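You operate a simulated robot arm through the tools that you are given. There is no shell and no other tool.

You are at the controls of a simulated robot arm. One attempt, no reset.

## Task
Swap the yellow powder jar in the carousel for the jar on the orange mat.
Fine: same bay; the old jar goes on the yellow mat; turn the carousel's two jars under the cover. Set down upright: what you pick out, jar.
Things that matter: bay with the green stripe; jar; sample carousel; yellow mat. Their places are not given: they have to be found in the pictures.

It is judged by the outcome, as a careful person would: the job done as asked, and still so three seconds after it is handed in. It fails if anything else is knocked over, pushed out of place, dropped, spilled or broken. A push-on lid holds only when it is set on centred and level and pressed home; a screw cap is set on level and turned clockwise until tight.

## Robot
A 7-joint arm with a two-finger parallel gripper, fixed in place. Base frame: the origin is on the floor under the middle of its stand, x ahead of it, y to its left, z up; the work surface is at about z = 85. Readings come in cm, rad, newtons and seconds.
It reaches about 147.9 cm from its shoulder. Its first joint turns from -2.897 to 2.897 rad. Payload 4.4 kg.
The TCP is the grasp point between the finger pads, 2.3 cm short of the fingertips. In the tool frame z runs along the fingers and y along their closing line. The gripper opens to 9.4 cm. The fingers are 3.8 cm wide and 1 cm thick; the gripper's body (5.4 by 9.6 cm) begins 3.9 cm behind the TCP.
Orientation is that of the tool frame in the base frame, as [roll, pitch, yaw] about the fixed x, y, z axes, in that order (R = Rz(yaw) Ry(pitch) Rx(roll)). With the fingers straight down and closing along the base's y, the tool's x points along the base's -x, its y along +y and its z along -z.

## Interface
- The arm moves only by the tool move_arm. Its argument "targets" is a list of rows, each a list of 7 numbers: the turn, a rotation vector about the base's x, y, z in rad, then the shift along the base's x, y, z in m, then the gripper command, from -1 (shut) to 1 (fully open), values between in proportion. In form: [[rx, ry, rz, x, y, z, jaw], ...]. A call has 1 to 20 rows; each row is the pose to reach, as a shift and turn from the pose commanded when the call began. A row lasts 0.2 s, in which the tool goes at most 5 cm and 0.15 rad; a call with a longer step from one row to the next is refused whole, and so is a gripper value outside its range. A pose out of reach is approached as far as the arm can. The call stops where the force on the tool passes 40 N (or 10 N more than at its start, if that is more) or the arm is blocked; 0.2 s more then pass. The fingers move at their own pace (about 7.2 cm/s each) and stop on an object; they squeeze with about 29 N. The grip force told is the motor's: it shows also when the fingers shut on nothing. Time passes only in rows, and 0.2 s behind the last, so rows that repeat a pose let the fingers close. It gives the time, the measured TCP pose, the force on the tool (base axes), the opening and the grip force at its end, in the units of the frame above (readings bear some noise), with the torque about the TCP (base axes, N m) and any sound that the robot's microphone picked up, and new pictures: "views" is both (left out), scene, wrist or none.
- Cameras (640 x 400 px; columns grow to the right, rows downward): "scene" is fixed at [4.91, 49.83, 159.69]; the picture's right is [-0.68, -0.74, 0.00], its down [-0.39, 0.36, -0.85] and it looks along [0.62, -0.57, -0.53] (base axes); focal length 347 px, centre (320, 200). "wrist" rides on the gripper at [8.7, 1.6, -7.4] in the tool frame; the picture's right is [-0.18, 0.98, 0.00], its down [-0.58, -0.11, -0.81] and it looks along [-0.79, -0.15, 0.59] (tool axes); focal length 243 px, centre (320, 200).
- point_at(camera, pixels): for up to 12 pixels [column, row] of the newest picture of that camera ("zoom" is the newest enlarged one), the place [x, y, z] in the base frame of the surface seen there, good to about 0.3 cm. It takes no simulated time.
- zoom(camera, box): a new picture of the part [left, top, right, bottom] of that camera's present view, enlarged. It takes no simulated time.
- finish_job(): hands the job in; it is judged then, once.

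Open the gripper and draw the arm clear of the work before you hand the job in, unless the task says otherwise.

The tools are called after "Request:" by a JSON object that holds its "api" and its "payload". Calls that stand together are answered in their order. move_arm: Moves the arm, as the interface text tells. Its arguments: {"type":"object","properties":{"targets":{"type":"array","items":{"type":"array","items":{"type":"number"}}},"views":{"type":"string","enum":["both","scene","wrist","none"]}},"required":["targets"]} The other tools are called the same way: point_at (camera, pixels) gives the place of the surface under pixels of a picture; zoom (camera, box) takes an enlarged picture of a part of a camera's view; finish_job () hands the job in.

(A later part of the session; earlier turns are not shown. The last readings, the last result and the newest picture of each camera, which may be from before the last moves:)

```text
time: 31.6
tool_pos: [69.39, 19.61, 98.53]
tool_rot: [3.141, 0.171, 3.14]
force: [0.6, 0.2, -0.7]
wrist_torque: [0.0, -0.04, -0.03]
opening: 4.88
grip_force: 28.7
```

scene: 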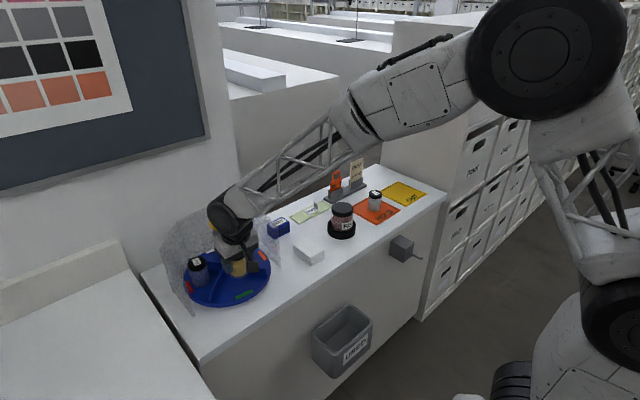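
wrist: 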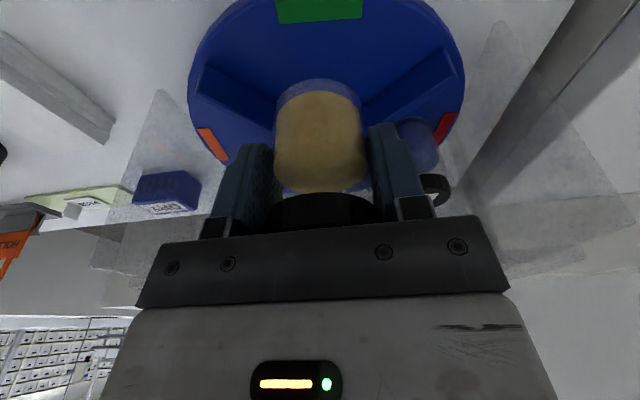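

The jar is lifted and upright. Now I measure the yellow mat, the orange-mat jar and the obstacles between.

Request:
{"api": "zoom", "payload": {"camera": "scene", "box": [280, 140, 450, 270]}}

Request:
{"api": "point_at", "payload": {"camera": "zoom", "pixels": [[440, 163], [424, 128], [510, 167], [443, 205], [368, 160], [350, 160], [350, 200], [350, 218], [340, 205], [430, 216], [345, 262], [265, 212]]}}

Request:
{"api": "point_at", "payload": {"camera": "zoom", "pixels": [[250, 205], [222, 205], [280, 205], [250, 290], [232, 100], [295, 70], [230, 170], [290, 130], [320, 140], [200, 185], [574, 168], [166, 215]]}}

```text
3.08 times, centred on (365, 205) of scene
```

zoom: 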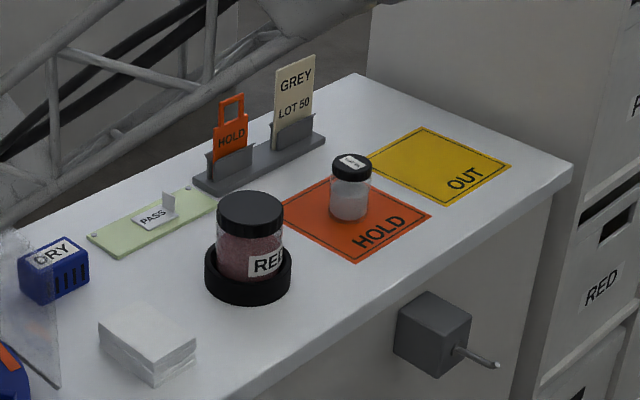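

```text
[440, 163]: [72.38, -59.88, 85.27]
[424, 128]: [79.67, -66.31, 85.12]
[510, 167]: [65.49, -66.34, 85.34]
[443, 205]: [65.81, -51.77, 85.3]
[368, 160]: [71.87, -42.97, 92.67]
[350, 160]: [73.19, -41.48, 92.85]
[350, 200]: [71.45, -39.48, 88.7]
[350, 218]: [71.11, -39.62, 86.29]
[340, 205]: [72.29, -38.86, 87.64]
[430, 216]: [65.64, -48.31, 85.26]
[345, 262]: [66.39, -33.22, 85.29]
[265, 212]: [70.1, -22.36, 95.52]
```

```text
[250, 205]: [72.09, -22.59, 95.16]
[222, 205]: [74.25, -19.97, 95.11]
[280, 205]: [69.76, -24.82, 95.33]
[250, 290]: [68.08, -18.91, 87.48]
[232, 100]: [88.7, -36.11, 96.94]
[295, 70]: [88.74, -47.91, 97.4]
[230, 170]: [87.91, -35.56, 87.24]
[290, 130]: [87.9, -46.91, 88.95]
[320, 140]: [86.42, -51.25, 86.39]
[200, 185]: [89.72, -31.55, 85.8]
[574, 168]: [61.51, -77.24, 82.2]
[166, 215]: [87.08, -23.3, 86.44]
```

The yellow mat spans x 65.5–79.7, y −66.3 to −51.7 (centre about (72.7, −59), z 85.25). Keeping the same tilt so the jar stays upright, I lift to z ≈ 115 and carry it over toward the mat.

Request:
{"api": "move_arm", "payload": {"targets": [[0, 0, 0, 0, 0, 0.03, -1], [0, 0, 0, 0, -0.005, 0.065, -1], [0, 0, 0, 0, -0.02, 0.1, -1], [0, 0, 0, 0, -0.045, 0.13, -1], [0, 0, 0, 0, -0.08, 0.15, -1], [0, 0, 0, 0.002, -0.12, 0.16, -1], [0, 0, 0, 0.004, -0.165, 0.165, -1], [0, 0, 0, 0.006, -0.21, 0.165, -1], [0, 0, 0, 0.008, -0.255, 0.165, -1], [0, 0, 0, 0.01, -0.3, 0.165, -1], [0, 0, 0, 0.012, -0.345, 0.165, -1], [0, 0, 0, 0.015, -0.39, 0.165, -1], [0, 0, 0, 0.018, -0.435, 0.165, -1], [0, 0, 0, 0.021, -0.48, 0.165, -1], [0, 0, 0, 0.024, -0.525, 0.165, -1], [0, 0, 0, 0.027, -0.57, 0.165, -1], [0, 0, 0, 0.03, -0.615, 0.165, -1], [0, 0, 0, 0.033, -0.655, 0.165, -1], [0, 0, 0, 0.033, -0.685, 0.165, -1], [0, 0, 0, 0.033, -0.7, 0.165, -1]], "views": "both"}}

```text
time: 35.8
tool_pos: [72.62, -50.21, 115.07]
tool_rot: [3.141, 0.172, -3.14]
force: [0.1, -0.6, -1.2]
wrist_torque: [0.01, -0.03, 0.02]
opening: 4.86
grip_force: 29.5
```

scene: 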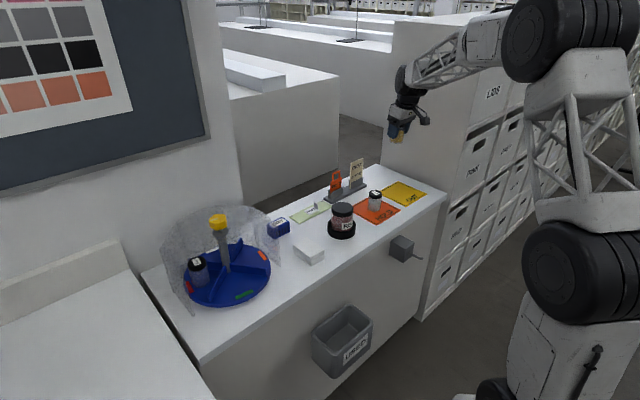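
wrist: 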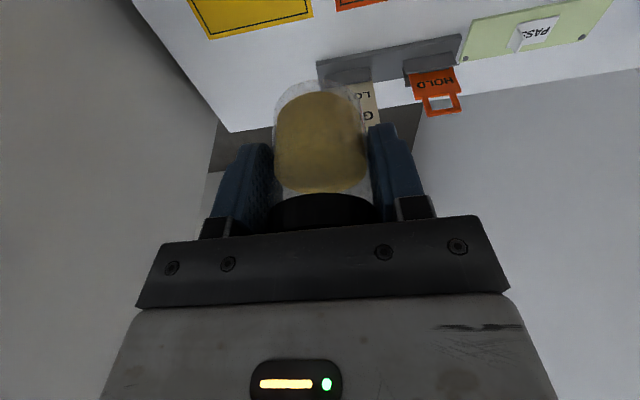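

The jar is held upright. I move over the yellow mat centre and lower to TCP z ≈ 92, with the jar bottom about 2 cm above the mat.

Request:
{"api": "move_arm", "payload": {"targets": [[0, 0, 0, 0, -0.03, 0, -1], [0, 0, 0, 0.001, -0.065, -0.01, -1], [0, 0, 0, 0.001, -0.09, -0.03, -1], [0, 0, 0, 0.001, -0.092, -0.07, -1], [0, 0, 0, 0.001, -0.092, -0.11, -1], [0, 0, 0, 0.001, -0.092, -0.15, -1], [0, 0, 0, 0.001, -0.092, -0.19, -1], [0, 0, 0, 0.001, -0.092, -0.215, -1], [0, 0, 0, 0.001, -0.092, -0.23, -1], [0, 0, 0, 0.001, -0.092, -0.23, -1]], "views": "both"}}

Request:
{"api": "zoom", "payload": {"camera": "scene", "box": [330, 120, 450, 240]}}

```text
time: 38.0
tool_pos: [72.97, -59.41, 92.01]
tool_rot: [3.141, 0.173, 3.141]
force: [-0.7, -0.3, -1.3]
wrist_torque: [0.0, 0.01, 0.01]
opening: 4.85
grip_force: 29.1
```

scene: 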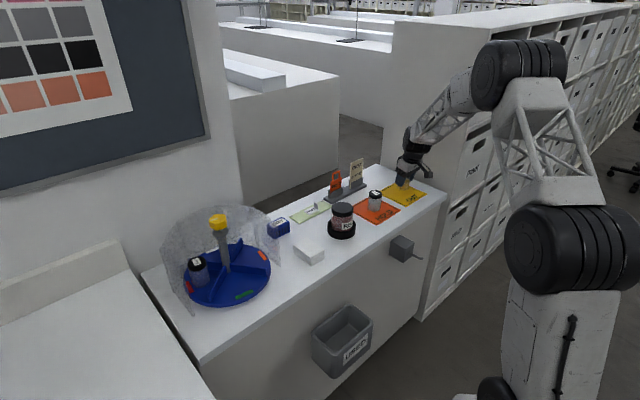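
wrist: 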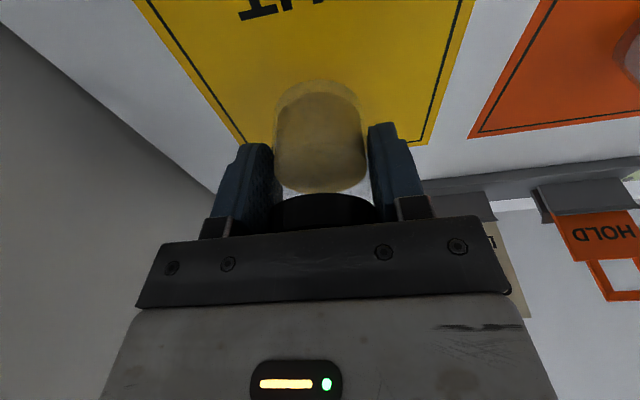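

```text
3.33 times, centred on (390, 180) of scene
```

zoom: 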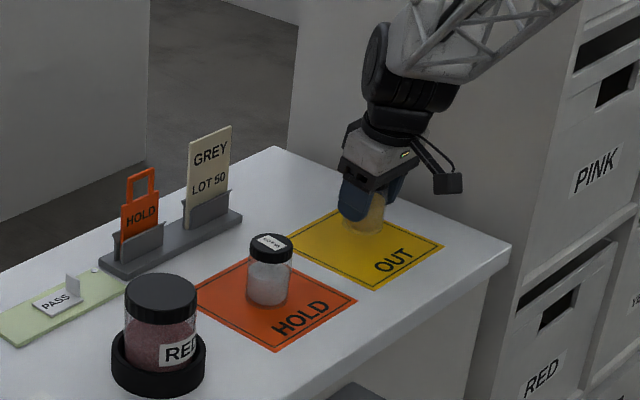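

Right over the mat centre. I lower slowly to TCP z ≈ 89.8, just above contact.

Request:
{"api": "move_arm", "payload": {"targets": [[0, 0, 0, -0.001, 0, -0.008, -1], [0, 0, 0, -0.002, 0, -0.014, -1], [0, 0, 0, -0.002, 0, -0.018, -1], [0, 0, 0, -0.002, 0, -0.0205, -1], [0, 0, 0, -0.002, 0, -0.0215, -1], [0, 0, 0, -0.002, 0, -0.0215, -1]], "views": "wrist"}}

```text
time: 39.4
tool_pos: [72.8, -59.43, 89.8]
tool_rot: [-3.141, 0.171, -3.14]
force: [0.1, -0.1, -1.3]
wrist_torque: [-0.01, -0.02, -0.01]
opening: 4.86
grip_force: 28.6
```

wrist: 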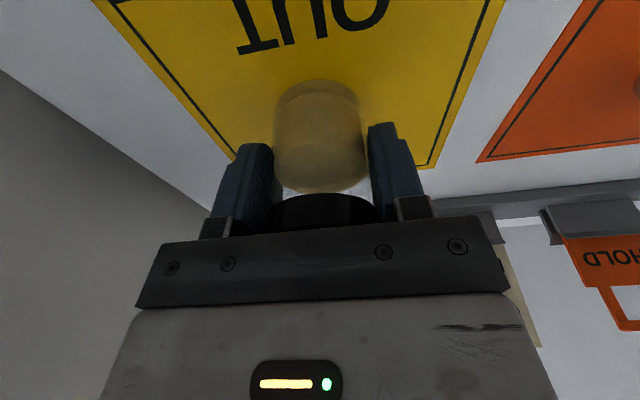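

No contact yet; the −1.3 N is the jar's weight. I creep down in half-millimetre steps.

Request:
{"api": "move_arm", "payload": {"targets": [[0, 0, 0, 0, 0, -0.0005, -1], [0, 0, 0, 0, 0, -0.001, -1], [0, 0, 0, 0, 0, -0.0015, -1], [0, 0, 0, 0, 0, -0.0015, -1]], "views": "none"}}

```text
time: 40.4
tool_pos: [72.61, -59.54, 89.66]
tool_rot: [-3.14, 0.173, 3.141]
force: [0.9, 0.3, -0.6]
wrist_torque: [-0.01, -0.02, -0.02]
opening: 4.86
grip_force: 29.4
```

The force is still only about −1 N, so there is no firm contact. I creep down another 1.5 mm.

Request:
{"api": "move_arm", "payload": {"targets": [[0, 0, 0, 0, 0, -0.0005, -1], [0, 0, 0, 0, 0, -0.001, -1], [0, 0, 0, 0, 0, -0.0015, -1], [0, 0, 0, 0, 0, -0.0015, -1]], "views": "none"}}

```text
time: 41.4
tool_pos: [72.7, -59.64, 89.56]
tool_rot: [3.141, 0.172, -3.141]
force: [-0.7, 2.2, 8.5]
wrist_torque: [0.08, 0.06, 0.05]
opening: 4.86
grip_force: 29.2
```

The force went to +8.5 N: the jar is on the mat. I open the gripper to 6.8 cm without moving.

Request:
{"api": "move_arm", "payload": {"targets": [[0, 0, 0, 0, 0, 0, 0.2], [0, 0, 0, 0, 0, 0, 0.447], [0, 0, 0, 0, 0, 0, 0.447], [0, 0, 0, 0, 0, 0, 0.447]], "views": "wrist"}}

```text
time: 42.4
tool_pos: [72.53, -59.49, 89.55]
tool_rot: [-3.14, 0.171, -3.141]
force: [-0.8, 0.0, 0.0]
wrist_torque: [-0.02, -0.02, 0.01]
opening: 6.79
grip_force: 0.0
```

wrist: 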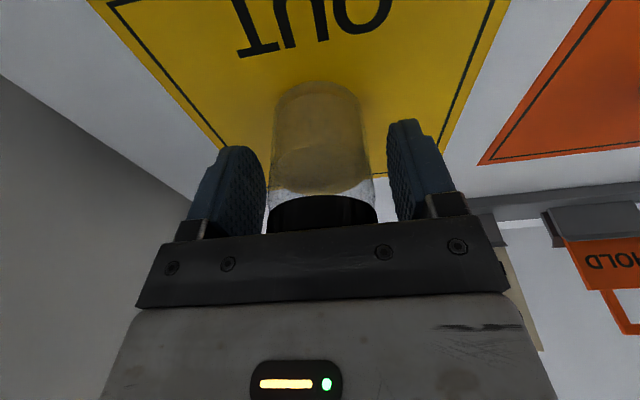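

The jar stands free on the yellow mat. I rise straight up 12 cm.

Request:
{"api": "move_arm", "payload": {"targets": [[0, 0, 0, 0, 0, 0.01, 0.447], [0, 0, 0, 0, 0, 0.03, 0.447], [0, 0, 0, 0, 0, 0.06, 0.447], [0, 0, 0, 0, 0, 0.1, 0.447], [0, 0, 0, 0, 0.01, 0.13, 0.447], [0, 0, 0, 0, 0.05, 0.14, 0.447], [0, 0, 0, 0, 0.09, 0.14, 0.447], [0, 0, 0, 0, 0.09, 0.14, 0.447]], "views": "both"}}

Request:
{"api": "zoom", "payload": {"camera": "scene", "box": [330, 140, 450, 240]}}

```text
time: 44.2
tool_pos: [72.72, -50.31, 103.3]
tool_rot: [-3.141, 0.171, -3.141]
force: [-0.1, 0.6, 0.7]
wrist_torque: [0.05, 0.02, -0.02]
opening: 6.83
grip_force: 0.0
```

scene: 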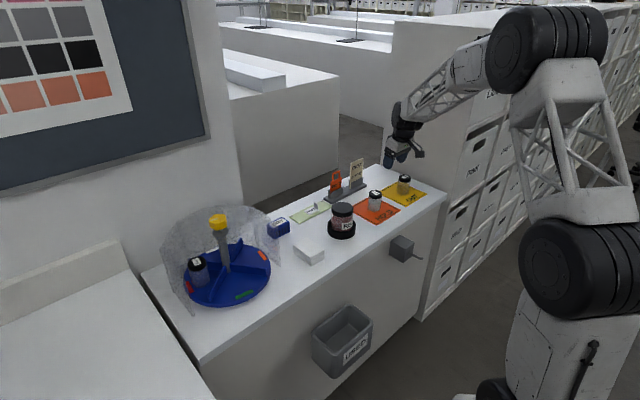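
wrist: 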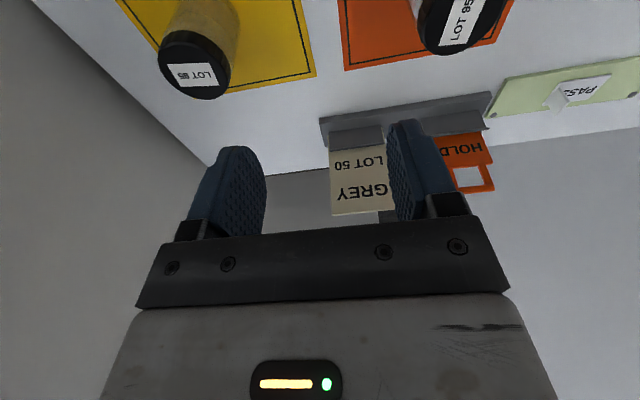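

```text
4.00 times, centred on (390, 190) of scene
```

zoom: 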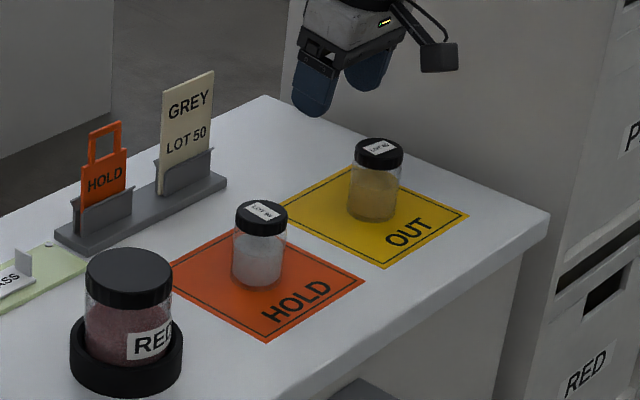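

The yellow jar stands upright on the yellow mat. Next I measure the orange-mat jar (LOT 95) in a closer zoom.

Request:
{"api": "zoom", "payload": {"camera": "scene", "box": [355, 175, 400, 220]}}

```text
8.89 times, centred on (378, 198) of scene
```

zoom: 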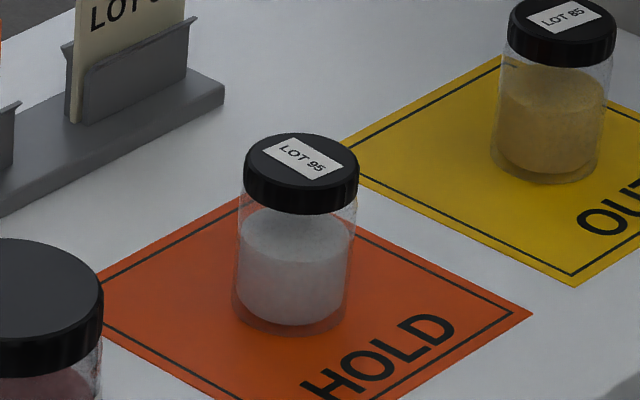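

Request:
{"api": "point_at", "payload": {"camera": "zoom", "pixels": [[300, 138], [250, 155], [353, 165], [300, 182], [302, 160], [300, 205], [296, 270], [245, 270], [345, 280], [290, 330], [230, 300], [355, 320]]}}

```text
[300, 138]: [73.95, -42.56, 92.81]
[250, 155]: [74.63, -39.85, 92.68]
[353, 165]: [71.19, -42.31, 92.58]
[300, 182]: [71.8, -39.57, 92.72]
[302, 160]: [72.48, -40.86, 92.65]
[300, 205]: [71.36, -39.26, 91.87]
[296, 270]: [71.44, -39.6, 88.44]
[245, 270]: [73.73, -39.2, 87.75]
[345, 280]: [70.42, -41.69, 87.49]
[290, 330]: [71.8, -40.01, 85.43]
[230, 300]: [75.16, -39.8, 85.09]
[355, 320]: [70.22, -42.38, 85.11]
```

The jar's centre is about (72.9, −41.1) with lid top z = 92.7. I move above it, keeping the tilt and the 6.8 cm opening.

Request:
{"api": "move_arm", "payload": {"targets": [[0, 0, 0, 0.001, 0.045, 0, 0.447], [0, 0, 0, 0.0018, 0.085, 0, 0.447], [0, 0, 0, 0.0018, 0.092, -0.02, 0.447], [0, 0, 0, 0.0018, 0.092, -0.04, 0.447], [0, 0, 0, 0.0018, 0.092, -0.05, 0.447], [0, 0, 0, 0.0018, 0.092, -0.05, 0.447]], "views": "both"}}

```text
time: 45.6
tool_pos: [72.8, -41.31, 98.52]
tool_rot: [-3.141, 0.17, 3.141]
force: [0.2, 0.1, 0.1]
wrist_torque: [-0.02, -0.02, -0.01]
opening: 6.82
grip_force: 0.0
```

scene: 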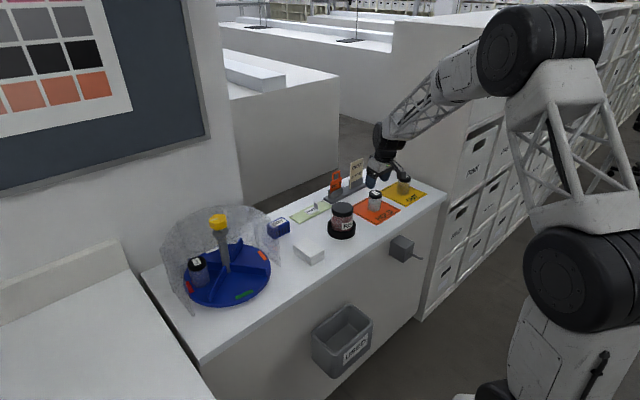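
wrist: 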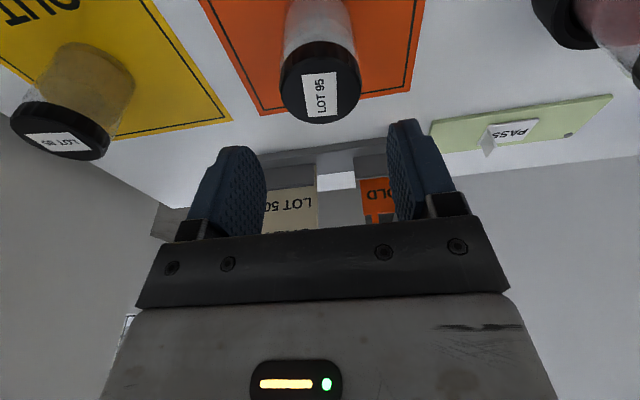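

The lid is centred at column 320, the same as with the first jar. I lower in steps to z ≈ 89.8.

Request:
{"api": "move_arm", "payload": {"targets": [[0, 0, 0, 0.0005, 0.0005, -0.02, 0.447], [0, 0, 0, 0.0005, 0.0005, -0.04, 0.447], [0, 0, 0, 0.0005, 0.0005, -0.055, 0.447], [0, 0, 0, 0.0005, 0.0005, -0.07, 0.447], [0, 0, 0, 0.0005, 0.0005, -0.08, 0.447], [0, 0, 0, 0.0005, 0.0005, -0.086, 0.447], [0, 0, 0, 0.0005, 0.0005, -0.086, 0.447]], "views": "wrist"}}

```text
time: 47.2
tool_pos: [72.86, -41.27, 90.06]
tool_rot: [-3.141, 0.173, 3.14]
force: [0.3, -0.3, -0.2]
wrist_torque: [0.03, -0.01, 0.02]
opening: 6.81
grip_force: 0.0
```

wrist: 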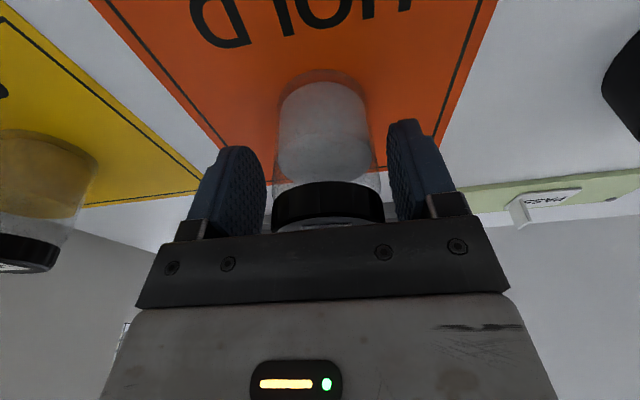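

The jar body is between the pads, with the TCP about 0.4 cm higher than in the first grasp. I lower 4 mm and close.

Request:
{"api": "move_arm", "payload": {"targets": [[0, 0, 0, 0, 0, -0.002, 0.447], [0, 0, 0, 0, 0, -0.004, 0.447], [0, 0, 0, 0, 0, -0.004, 0.447], [0, 0, 0, 0, 0, -0.004, 0.1], [0, 0, 0, 0, 0, -0.004, -1], [0, 0, 0, 0, 0, -0.004, -1], [0, 0, 0, 0, 0, -0.004, -1], [0, 0, 0, 0, 0, -0.004, -1]], "views": "wrist"}}

```text
time: 49.0
tool_pos: [72.92, -41.31, 89.47]
tool_rot: [3.142, 0.171, -3.141]
force: [0.0, -0.3, 1.0]
wrist_torque: [-0.01, -0.04, -0.01]
opening: 4.88
grip_force: 29.0
```

wrist: 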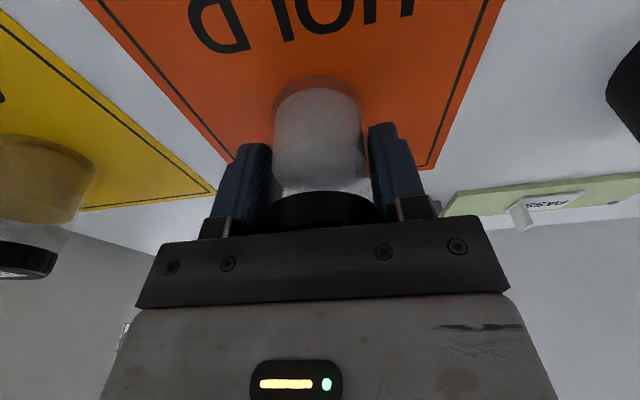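

Held at 4.88 cm. I lift straight up and carry the jar at z ≈ 114 back toward the carousel, keeping the same tilt.

Request:
{"api": "move_arm", "payload": {"targets": [[0, 0, 0, 0, 0, 0.01, -1], [0, 0, 0, 0, 0, 0.03, -1], [0, 0, 0, 0, 0, 0.065, -1], [0, 0, 0, 0, 0, 0.105, -1], [0, 0, 0, 0, 0, 0.145, -1], [0, 0, 0, 0, 0.01, 0.185, -1], [0, 0, 0, 0, 0.04, 0.215, -1], [0, 0, 0, -0.003, 0.08, 0.235, -1], [0, 0, 0, -0.006, 0.12, 0.245, -1], [0, 0, 0, -0.009, 0.165, 0.245, -1], [0, 0, 0, -0.012, 0.21, 0.245, -1], [0, 0, 0, -0.015, 0.255, 0.245, -1], [0, 0, 0, -0.018, 0.3, 0.245, -1], [0, 0, 0, -0.021, 0.345, 0.245, -1], [0, 0, 0, -0.024, 0.39, 0.245, -1], [0, 0, 0, -0.0245, 0.435, 0.245, -1], [0, 0, 0, -0.0245, 0.48, 0.245, -1], [0, 0, 0, -0.0245, 0.525, 0.245, -1], [0, 0, 0, -0.0245, 0.565, 0.245, -1], [0, 0, 0, -0.0245, 0.59, 0.245, -1]], "views": "both"}}

Request:
{"api": "zoom", "payload": {"camera": "scene", "box": [150, 190, 310, 320]}}

```text
time: 53.2
tool_pos: [70.4, 17.69, 114.06]
tool_rot: [-3.141, 0.171, 3.141]
force: [0.3, -0.1, -2.2]
wrist_torque: [-0.03, 0.01, -0.03]
opening: 4.89
grip_force: 28.9
```

scene: 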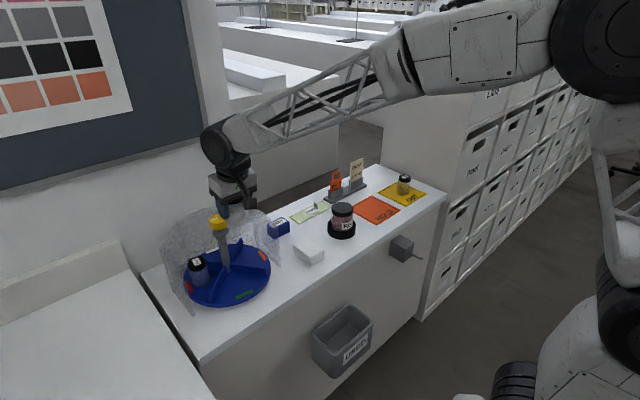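
wrist: 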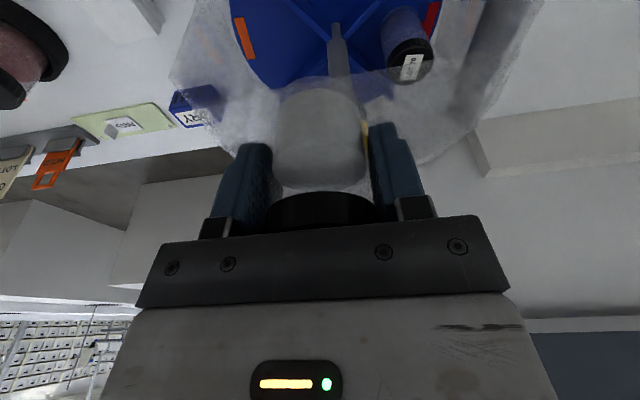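

```text
3.08 times, centred on (230, 255) of scene
```

zoom: 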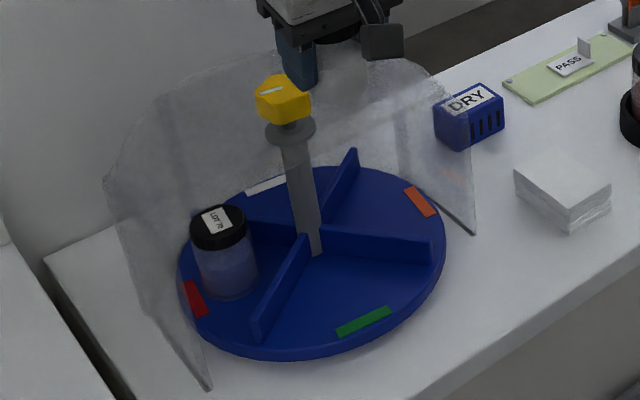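

The carousel is unchanged, with the green bay empty at the front. I move to y ≈ 19.8 and lower the jar toward the bay to z ≈ 95.

Request:
{"api": "move_arm", "payload": {"targets": [[0, 0, 0, 0, 0.012, 0, -1], [0, 0, 0, 0, 0.021, -0.01, -1], [0, 0, 0, 0, 0.021, -0.04, -1], [0, 0, 0, 0, 0.021, -0.075, -1], [0, 0, 0, 0, 0.021, -0.11, -1], [0, 0, 0, 0, 0.021, -0.14, -1], [0, 0, 0, 0, 0.021, -0.165, -1], [0, 0, 0, 0, 0.021, -0.185, -1], [0, 0, 0, 0, 0.021, -0.195, -1], [0, 0, 0, 0, 0.021, -0.195, -1]], "views": "both"}}

Request:
{"api": "zoom", "payload": {"camera": "scene", "box": [150, 190, 310, 320]}}

```text
time: 55.4
tool_pos: [70.39, 19.85, 94.55]
tool_rot: [3.141, 0.17, 3.142]
force: [0.2, -0.2, -1.5]
wrist_torque: [-0.03, 0.0, 0.03]
opening: 4.89
grip_force: 28.2
```

scene: 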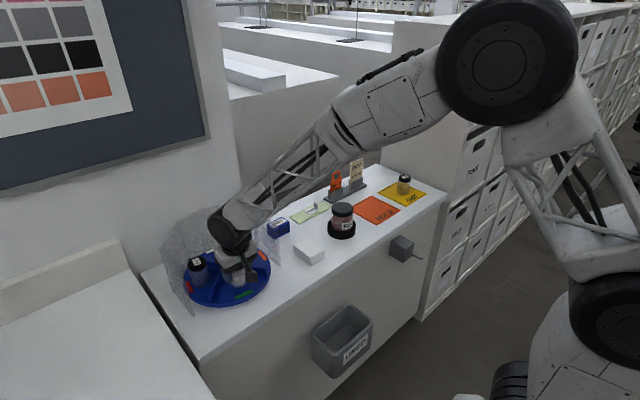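
wrist: 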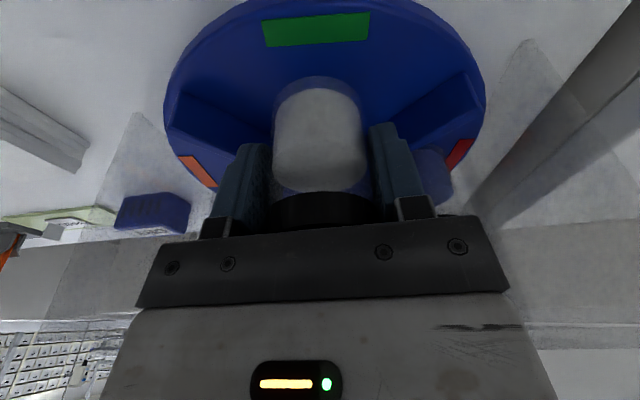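

```text
3.08 times, centred on (230, 255) of scene
```

zoom: 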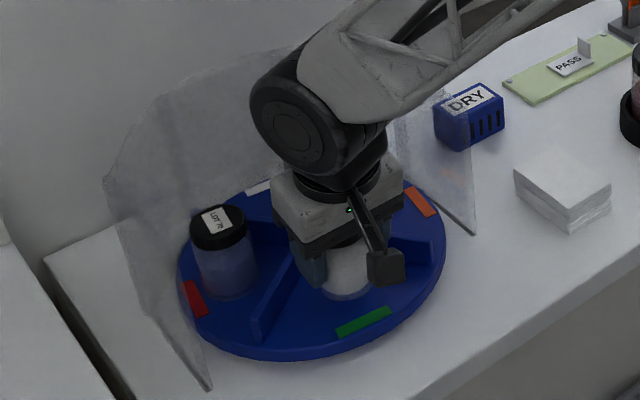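

The white jar hangs above the green bay where the old jar stood. I lower to just above contact (z ≈ 92.7).

Request:
{"api": "move_arm", "payload": {"targets": [[0, 0, 0, 0, 0, -0.007, -1], [0, 0, 0, 0, 0, -0.012, -1], [0, 0, 0, 0, 0, -0.0165, -1], [0, 0, 0, 0, 0, -0.018, -1], [0, 0, 0, 0, 0, -0.018, -1]], "views": "none"}}

```text
time: 56.6
tool_pos: [70.53, 19.73, 92.64]
tool_rot: [-3.142, 0.171, 3.141]
force: [-0.1, -0.3, -1.7]
wrist_torque: [0.04, -0.02, -0.03]
opening: 4.89
grip_force: 29.4
```

No contact yet (−1.7 N is the jar's weight). I creep down in half-millimetre steps.

Request:
{"api": "move_arm", "payload": {"targets": [[0, 0, 0, 0, 0, -0.0005, -1], [0, 0, 0, 0, 0, -0.001, -1], [0, 0, 0, 0, 0, -0.0015, -1], [0, 0, 0, 0, 0, -0.0015, -1]], "views": "none"}}

```text
time: 57.6
tool_pos: [70.47, 19.75, 92.68]
tool_rot: [-3.14, 0.171, 3.14]
force: [0.5, -0.5, -0.3]
wrist_torque: [-0.02, 0.0, -0.02]
opening: 4.9
grip_force: 29.1
```

The force is moving from −1.7 to −0.3 N, close to touching. I creep down another 1 mm.

Request:
{"api": "move_arm", "payload": {"targets": [[0, 0, 0, 0, 0, -0.0004, -1], [0, 0, 0, 0, 0, -0.0008, -1], [0, 0, 0, 0, 0, -0.001, -1], [0, 0, 0, 0, 0, -0.001, -1]], "views": "wrist"}}

```text
time: 58.6
tool_pos: [70.52, 19.76, 92.41]
tool_rot: [3.141, 0.169, 3.142]
force: [-0.2, 0.2, -0.4]
wrist_torque: [0.0, -0.01, -0.02]
opening: 4.9
grip_force: 28.9
```

wrist: 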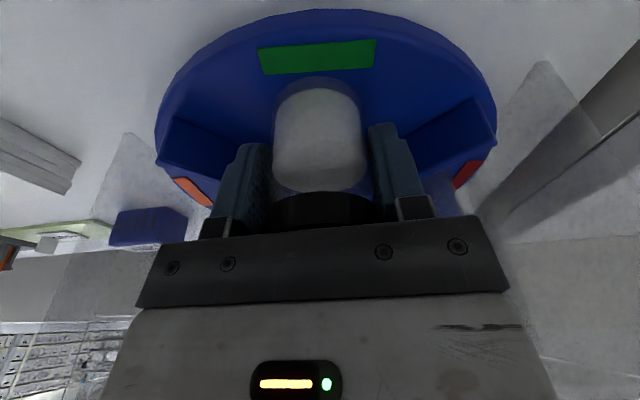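

Still no clear upward force. I continue down another 1.5 mm in small steps.

Request:
{"api": "move_arm", "payload": {"targets": [[0, 0, 0, 0, 0, -0.0004, -1], [0, 0, 0, 0, 0, -0.0008, -1], [0, 0, 0, 0, 0, -0.0012, -1], [0, 0, 0, 0, 0, -0.0012, -1]], "views": "none"}}

```text
time: 59.6
tool_pos: [70.5, 19.72, 92.58]
tool_rot: [-3.141, 0.174, -3.141]
force: [-3.1, 1.4, 16.6]
wrist_torque: [0.1, 0.25, 0.02]
opening: 4.87
grip_force: 29.1
```

Contact at +16.6 N: the jar stands on the tray. I ease up 0.3 mm and open to 6.8 cm.

Request:
{"api": "move_arm", "payload": {"targets": [[0, 0, 0, 0, 0, 0.0003, -1], [0, 0, 0, 0, 0, 0.0003, 0.1], [0, 0, 0, 0, 0, 0.0003, 0.447], [0, 0, 0, 0, 0, 0.0003, 0.447], [0, 0, 0, 0, 0, 0.0003, 0.447]], "views": "both"}}

```text
time: 60.8
tool_pos: [70.51, 19.81, 92.41]
tool_rot: [3.141, 0.17, -3.141]
force: [-0.4, 1.3, 0.1]
wrist_torque: [-0.03, -0.01, 0.0]
opening: 6.82
grip_force: 0.0
```

scene: 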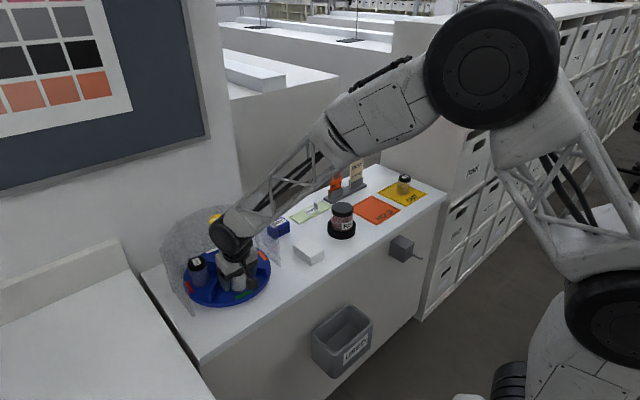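
wrist: 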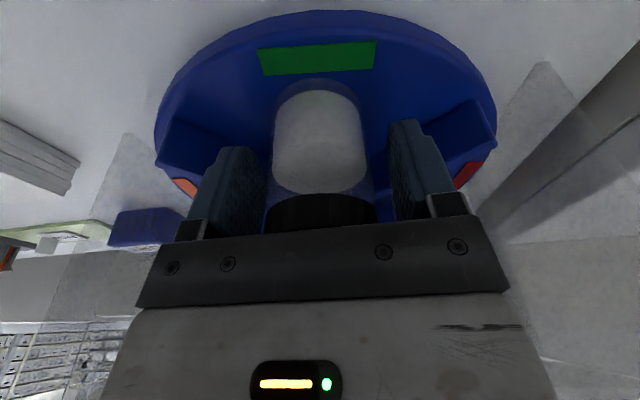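

The jar stands free in the green bay. I rise straight up clear of it, backing slightly away from the roof.

Request:
{"api": "move_arm", "payload": {"targets": [[0, 0, 0, 0, 0, 0.01, 0.447], [0, 0, 0, 0, 0, 0.03, 0.447], [0, 0, 0, 0, 0, 0.055, 0.447], [0, 0, 0, 0, 0, 0.085, 0.447], [0, 0, 0, -0.005, 0, 0.125, 0.447], [0, 0, 0, -0.01, 0, 0.165, 0.447], [0, 0, 0, -0.01, 0, 0.2, 0.447], [0, 0, 0, -0.01, 0, 0.22, 0.447], [0, 0, 0, -0.01, 0, 0.22, 0.447]], "views": "both"}}

Request:
{"api": "zoom", "payload": {"camera": "scene", "box": [150, 190, 310, 320]}}

```text
time: 62.8
tool_pos: [69.46, 20.05, 114.38]
tool_rot: [-3.141, 0.172, 3.141]
force: [0.4, -0.2, 0.5]
wrist_torque: [0.02, -0.03, 0.01]
opening: 6.8
grip_force: 0.3
```

scene: 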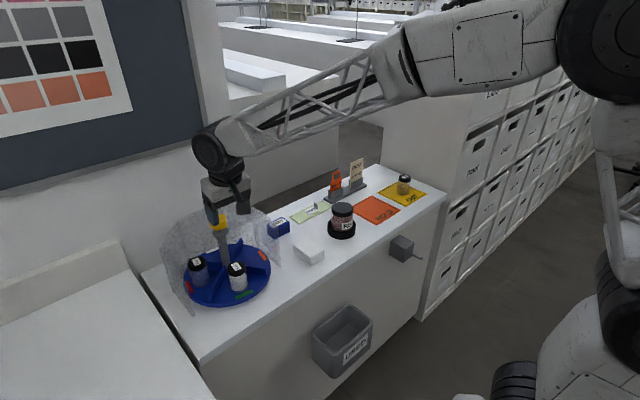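
wrist: 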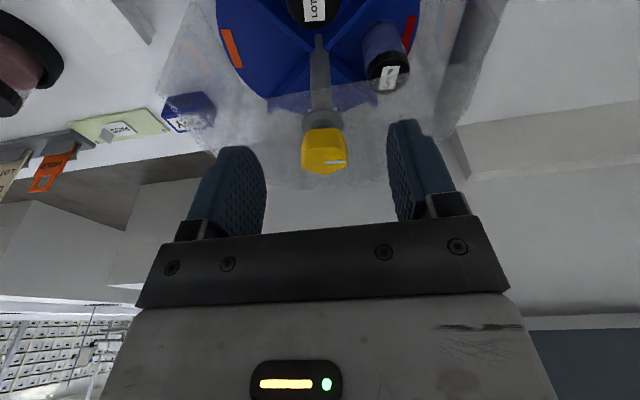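

```text
3.08 times, centred on (230, 255) of scene
```

zoom: 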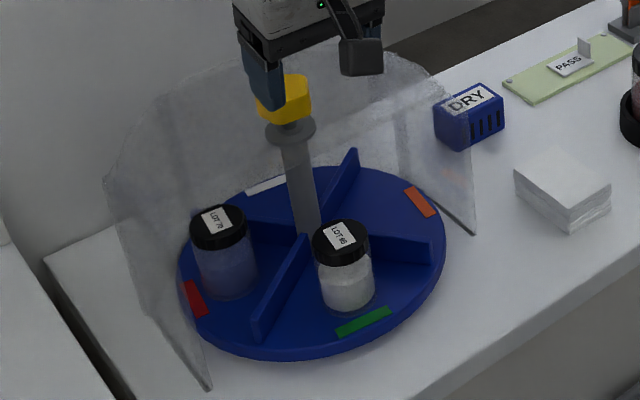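

The white jar stands in the green bay. Next I turn the carousel back: first I level the hand and move above the knob axis at z ≈ 114, with the jaw open.

Request:
{"api": "move_arm", "payload": {"targets": [[0, 0.09, 0, 0.03, -0.003, 0, 1], [0, 0.172, 0, 0.06, -0.007, 0, 1], [0, 0.172, 0, 0.0905, -0.01, 0, 1], [0, 0.172, 0, 0.0905, -0.01, 0, 1], [0, 0.172, 0, 0.0905, -0.01, 0, 1]], "views": "wrist"}}

```text
time: 64.0
tool_pos: [78.65, 18.98, 114.37]
tool_rot: [-3.141, 0.0, -3.141]
force: [-0.1, -0.6, -0.3]
wrist_torque: [-0.02, -0.02, -0.02]
opening: 9.41
grip_force: 0.0
```

wrist: 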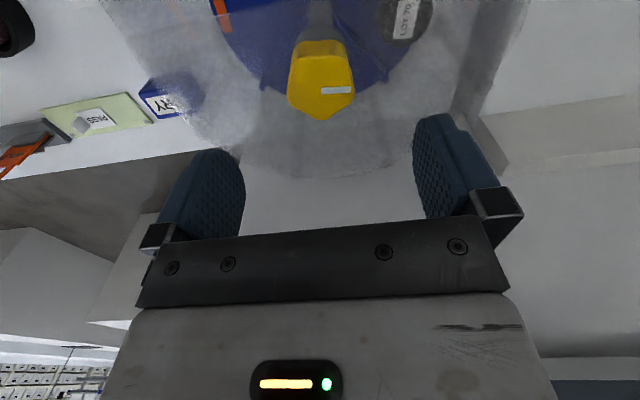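

The knob is at (322,90), as expected. I measure its lobes again from this viewpoint.

Request:
{"api": "zoom", "payload": {"camera": "wrist", "box": [270, 25, 370, 135]}}

```text
3.64 times, centred on (320, 80) of wrist
```

zoom: 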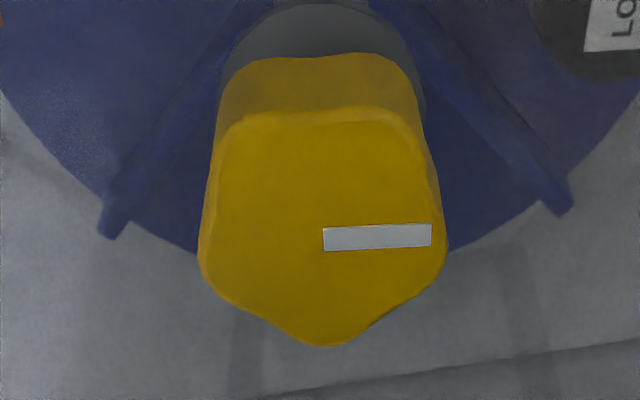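

Request:
{"api": "point_at", "payload": {"camera": "zoom", "pixels": [[235, 125], [400, 118], [440, 265], [330, 338], [205, 265], [325, 237], [428, 236], [320, 112], [215, 190], [430, 180], [385, 310], [265, 310]]}}

```text
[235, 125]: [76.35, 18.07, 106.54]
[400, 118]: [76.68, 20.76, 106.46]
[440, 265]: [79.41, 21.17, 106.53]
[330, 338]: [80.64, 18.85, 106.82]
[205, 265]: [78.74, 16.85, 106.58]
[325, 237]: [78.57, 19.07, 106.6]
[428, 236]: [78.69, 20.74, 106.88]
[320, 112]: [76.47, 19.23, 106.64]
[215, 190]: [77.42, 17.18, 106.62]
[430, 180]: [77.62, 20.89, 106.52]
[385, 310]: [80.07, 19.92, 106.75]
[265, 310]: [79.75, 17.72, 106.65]
```

The knob's axis is at about (78.55, 19.0), and the lobes confirm the same gripping alignment at yaw +2.113 rad. I rotate there in the air, then lower around the knob.

Request:
{"api": "move_arm", "payload": {"targets": [[0, 0, 0.141, 0, 0, 0, 1], [0, 0, 0.282, 0, 0, 0, 1], [0, 0, 0.423, 0, 0, 0, 1], [0, 0, 0.564, 0, 0, 0, 1], [0, 0, 0.705, 0, 0, 0, 1], [0, 0, 0.846, 0, 0, 0, 1], [0, 0, 0.987, 0, 0, 0, 1], [0, 0, 1.128, 0, 0, 0, 1], [0, 0, 1.269, 0, 0, 0, 1], [0, 0, 1.41, 0, 0, 0, 1], [0, 0, 1.551, 0, 0, 0, 1], [0, 0, 1.692, 0, 0, 0, 1], [0, 0, 1.833, 0, 0, 0, 1], [0, 0, 1.974, 0, 0, 0, 1], [0, 0, 2.113, -0.0008, 0, 0, 1], [0, 0, 2.113, -0.0008, 0, 0, 1]], "views": "wrist"}}

```text
time: 67.4
tool_pos: [78.5, 18.94, 114.37]
tool_rot: [-3.141, -0.001, -1.027]
force: [0.2, -0.1, 0.1]
wrist_torque: [-0.01, -0.01, 0.01]
opening: 9.41
grip_force: 0.1
```

wrist: 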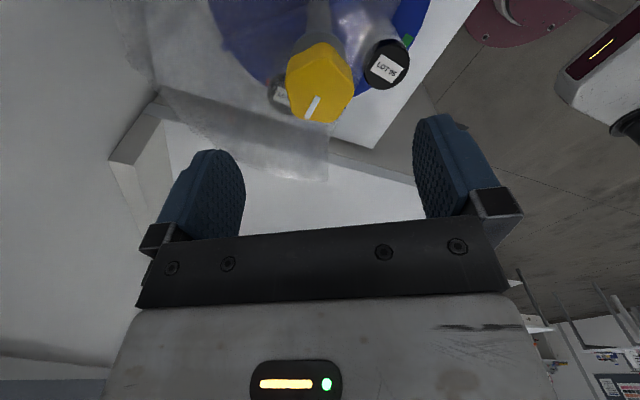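

Aligned over the knob. I lower to z ≈ 106.05 around it.

Request:
{"api": "move_arm", "payload": {"targets": [[0, 0, 0, 0, 0.0003, -0.025, 1], [0, 0, 0, 0, 0.0003, -0.05, 1], [0, 0, 0, 0, 0.0003, -0.068, 1], [0, 0, 0, 0, 0.0003, -0.08, 1], [0, 0, 0, 0, 0.0003, -0.083, 1], [0, 0, 0, 0, 0.0003, -0.083, 1]], "views": "wrist"}}

```text
time: 68.8
tool_pos: [78.53, 18.63, 106.04]
tool_rot: [3.141, -0.001, -1.027]
force: [-0.8, 0.1, 0.7]
wrist_torque: [0.0, -0.01, 0.02]
opening: 9.39
grip_force: 0.0
```

wrist: 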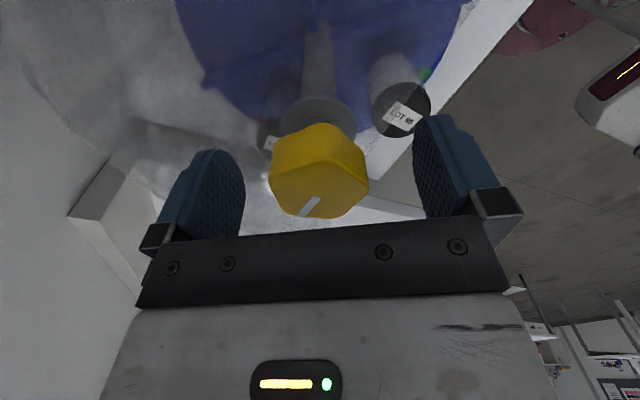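

The knob is centred between the fingers (column 319). I close on it.

Request:
{"api": "move_arm", "payload": {"targets": [[0, 0, 0, 0, 0, 0, 0.3], [0, 0, 0, 0, 0, 0, 0.05], [0, 0, 0, 0, 0, 0, -1], [0, 0, 0, 0, 0, 0, -1], [0, 0, 0, 0, 0, 0, -1]], "views": "none"}}

```text
time: 69.8
tool_pos: [78.54, 18.83, 106.16]
tool_rot: [-3.14, -0.001, -1.028]
force: [10.7, 6.6, -2.8]
wrist_torque: [0.17, 0.57, -0.02]
opening: 4.72
grip_force: 44.9
stopped in row 4: the force on the tool passed its limit at 42 N (the readings are from after the stop); the commanded pose is now the measured one
```

The knob is gripped at 4.72 with a small residual force (10.7, 6.6). I correct slightly and turn clockwise 0.4 rad about the TCP.

Request:
{"api": "move_arm", "payload": {"targets": [[0, 0, 0, 0.00024, 0.00015, -5e-05, -1], [0, 0, -0.1, 0.00024, 0.00015, -5e-05, -1], [0, 0, -0.2, 0.00024, 0.00015, -5e-05, -1], [0, 0, -0.3, 0.00024, 0.00015, -5e-05, -1], [0, 0, -0.4, 0.00024, 0.00015, -5e-05, -1], [0, 0, -0.4, 0.00024, 0.00015, -5e-05, -1]], "views": "scene"}}

```text
time: 71.2
tool_pos: [78.52, 18.73, 106.25]
tool_rot: [-3.14, 0.0, -1.43]
force: [-36.5, -7.5, -4.0]
wrist_torque: [0.39, 0.74, 0.06]
opening: 4.74
grip_force: 45.0
```

scene: 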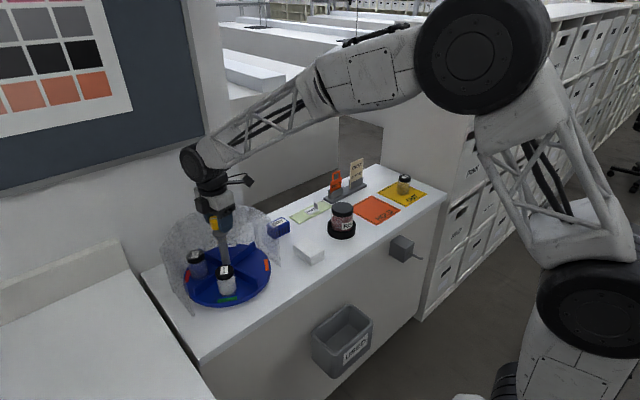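

It turned 0.4 rad clockwise with force (−36, −7) N. I correct for that and turn another 0.4 rad.

Request:
{"api": "move_arm", "payload": {"targets": [[0, 0, 0, -0.00081, -0.00017, -0.0001, -1], [0, 0, -0.1, -0.00102, -0.00016, -0.0001, -1], [0, 0, -0.2, -0.00122, -0.00013, -0.0001, -1], [0, 0, -0.3, -0.00143, -8e-05, -0.0001, -1], [0, 0, -0.4, -0.00162, -1e-05, -0.0001, -1], [0, 0, -0.4, -0.00162, -1e-05, -0.0001, -1]], "views": "scene"}}

```text
time: 72.6
tool_pos: [78.51, 18.88, 106.02]
tool_rot: [-3.139, 0.0, -1.828]
force: [-10.1, -5.6, -9.0]
wrist_torque: [0.03, 0.29, -0.01]
opening: 4.76
grip_force: 45.2
```

scene: 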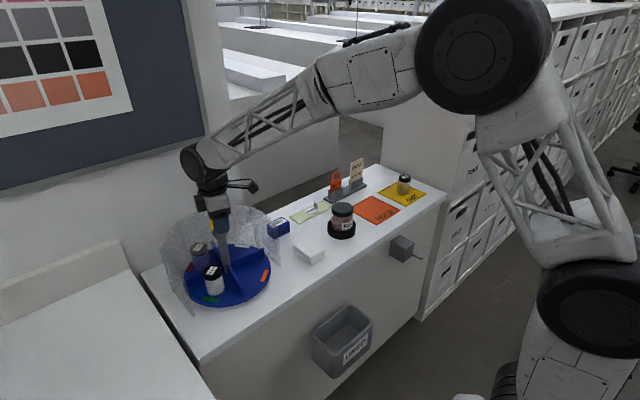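

The force is now small. I continue another 0.4 rad clockwise with the refined offset.

Request:
{"api": "move_arm", "payload": {"targets": [[0, 0, 0, -0.00022, -0.00012, -0.0002, -1], [0, 0, -0.1, -0.00044, -4e-05, -0.0002, -1], [0, 0, -0.2, -0.00064, 7e-05, -0.0002, -1], [0, 0, -0.3, -0.00084, 0.00019, -0.0002, -1], [0, 0, -0.4, -0.00102, 0.00033, -0.0002, -1], [0, 0, -0.4, -0.00102, 0.00033, -0.0002, -1]], "views": "scene"}}

```text
time: 74.0
tool_pos: [78.33, 18.78, 106.17]
tool_rot: [-3.14, 0.0, -2.228]
force: [14.4, -5.5, 0.4]
wrist_torque: [-0.21, 0.32, -0.09]
opening: 4.74
grip_force: 45.3
```

scene: 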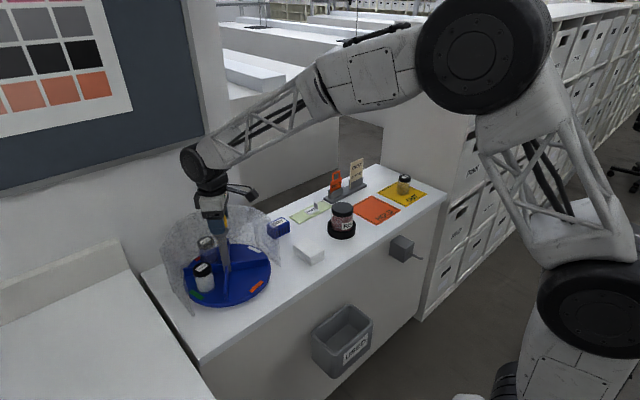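

1.2 rad back so far; the jars stand steadily. I continue another 0.4 rad.

Request:
{"api": "move_arm", "payload": {"targets": [[0, 0, 0, 0.00032, -0.00012, 0, -1], [0, 0, -0.1, 0.00019, 2e-05, 0, -1], [0, 0, -0.2, 7e-05, 0.00017, 0, -1], [0, 0, -0.3, -4e-05, 0.00033, 0, -1], [0, 0, -0.4, -0.00012, 0.0005, 0, -1], [0, 0, -0.4, -0.00012, 0.0005, 0, -1]], "views": "scene"}}

```text
time: 75.4
tool_pos: [78.39, 18.95, 106.19]
tool_rot: [-3.14, 0.0, -2.63]
force: [24.6, -3.9, 5.7]
wrist_torque: [0.12, 0.19, 0.01]
opening: 4.74
grip_force: 45.6
```

scene: 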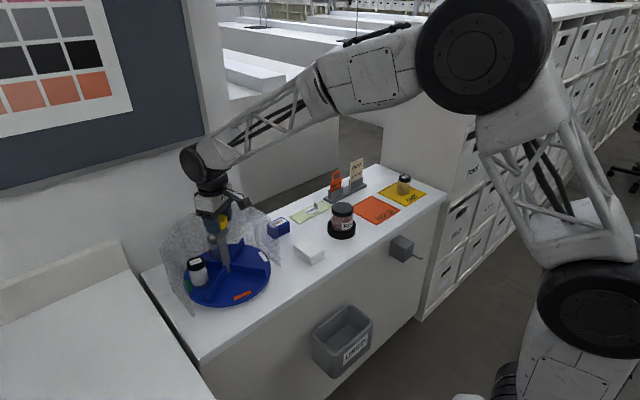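

1.6 rad back. I continue another 0.4 rad with the updated correction.

Request:
{"api": "move_arm", "payload": {"targets": [[0, 0, 0, 0.00055, -9e-05, 0.0001, -1], [0, 0, -0.1, 0.00055, 6e-05, 0.0001, -1], [0, 0, -0.2, 0.00055, 0.00021, 0.0001, -1], [0, 0, -0.3, 0.00058, 0.00036, 0.0001, -1], [0, 0, -0.4, 0.00062, 0.0005, 0.0001, -1], [0, 0, -0.4, 0.00062, 0.0005, 0.0001, -1]], "views": "scene"}}

```text
time: 76.8
tool_pos: [78.3, 18.97, 106.1]
tool_rot: [-3.14, 0.0, -3.03]
force: [-8.2, -13.1, 14.9]
wrist_torque: [0.55, -0.91, -0.03]
opening: 4.72
grip_force: 45.4
```

scene: 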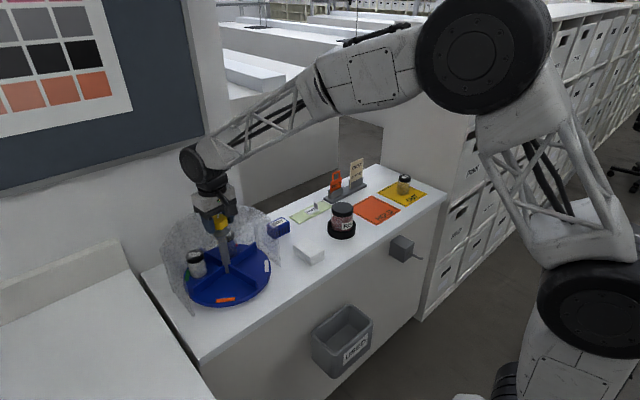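

2.0 rad back. I turn a final 0.4 rad so both jars sit under the cover, near the original angle.

Request:
{"api": "move_arm", "payload": {"targets": [[0, 0, 0, -0.00018, -0.00029, 0.0003, -1], [0, 0, -0.1, -0.00016, -0.00018, 0.0003, -1], [0, 0, -0.2, -0.00013, -7e-05, 0.0003, -1], [0, 0, -0.3, -9e-05, 4e-05, 0.0003, -1], [0, 0, -0.4, -3e-05, 0.00014, 0.0003, -1], [0, 0, -0.4, -3e-05, 0.00014, 0.0003, -1]], "views": "both"}}

Request:
{"api": "zoom", "payload": {"camera": "scene", "box": [150, 190, 310, 320]}}

```text
time: 78.2
tool_pos: [78.38, 18.98, 106.16]
tool_rot: [-3.139, 0.0, 2.855]
force: [-9.4, 24.2, -0.1]
wrist_torque: [0.55, -0.1, 0.12]
opening: 4.72
grip_force: 44.8
```

scene: 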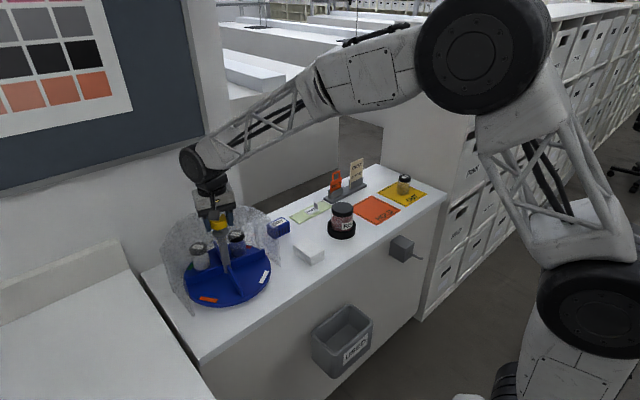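
wrist: 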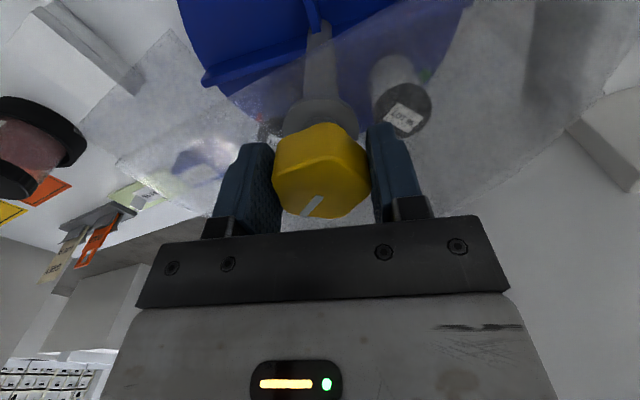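

```text
3.08 times, centred on (230, 255) of scene
```

zoom: 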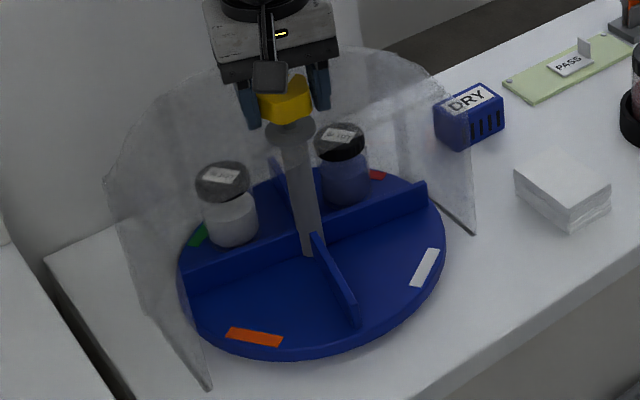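

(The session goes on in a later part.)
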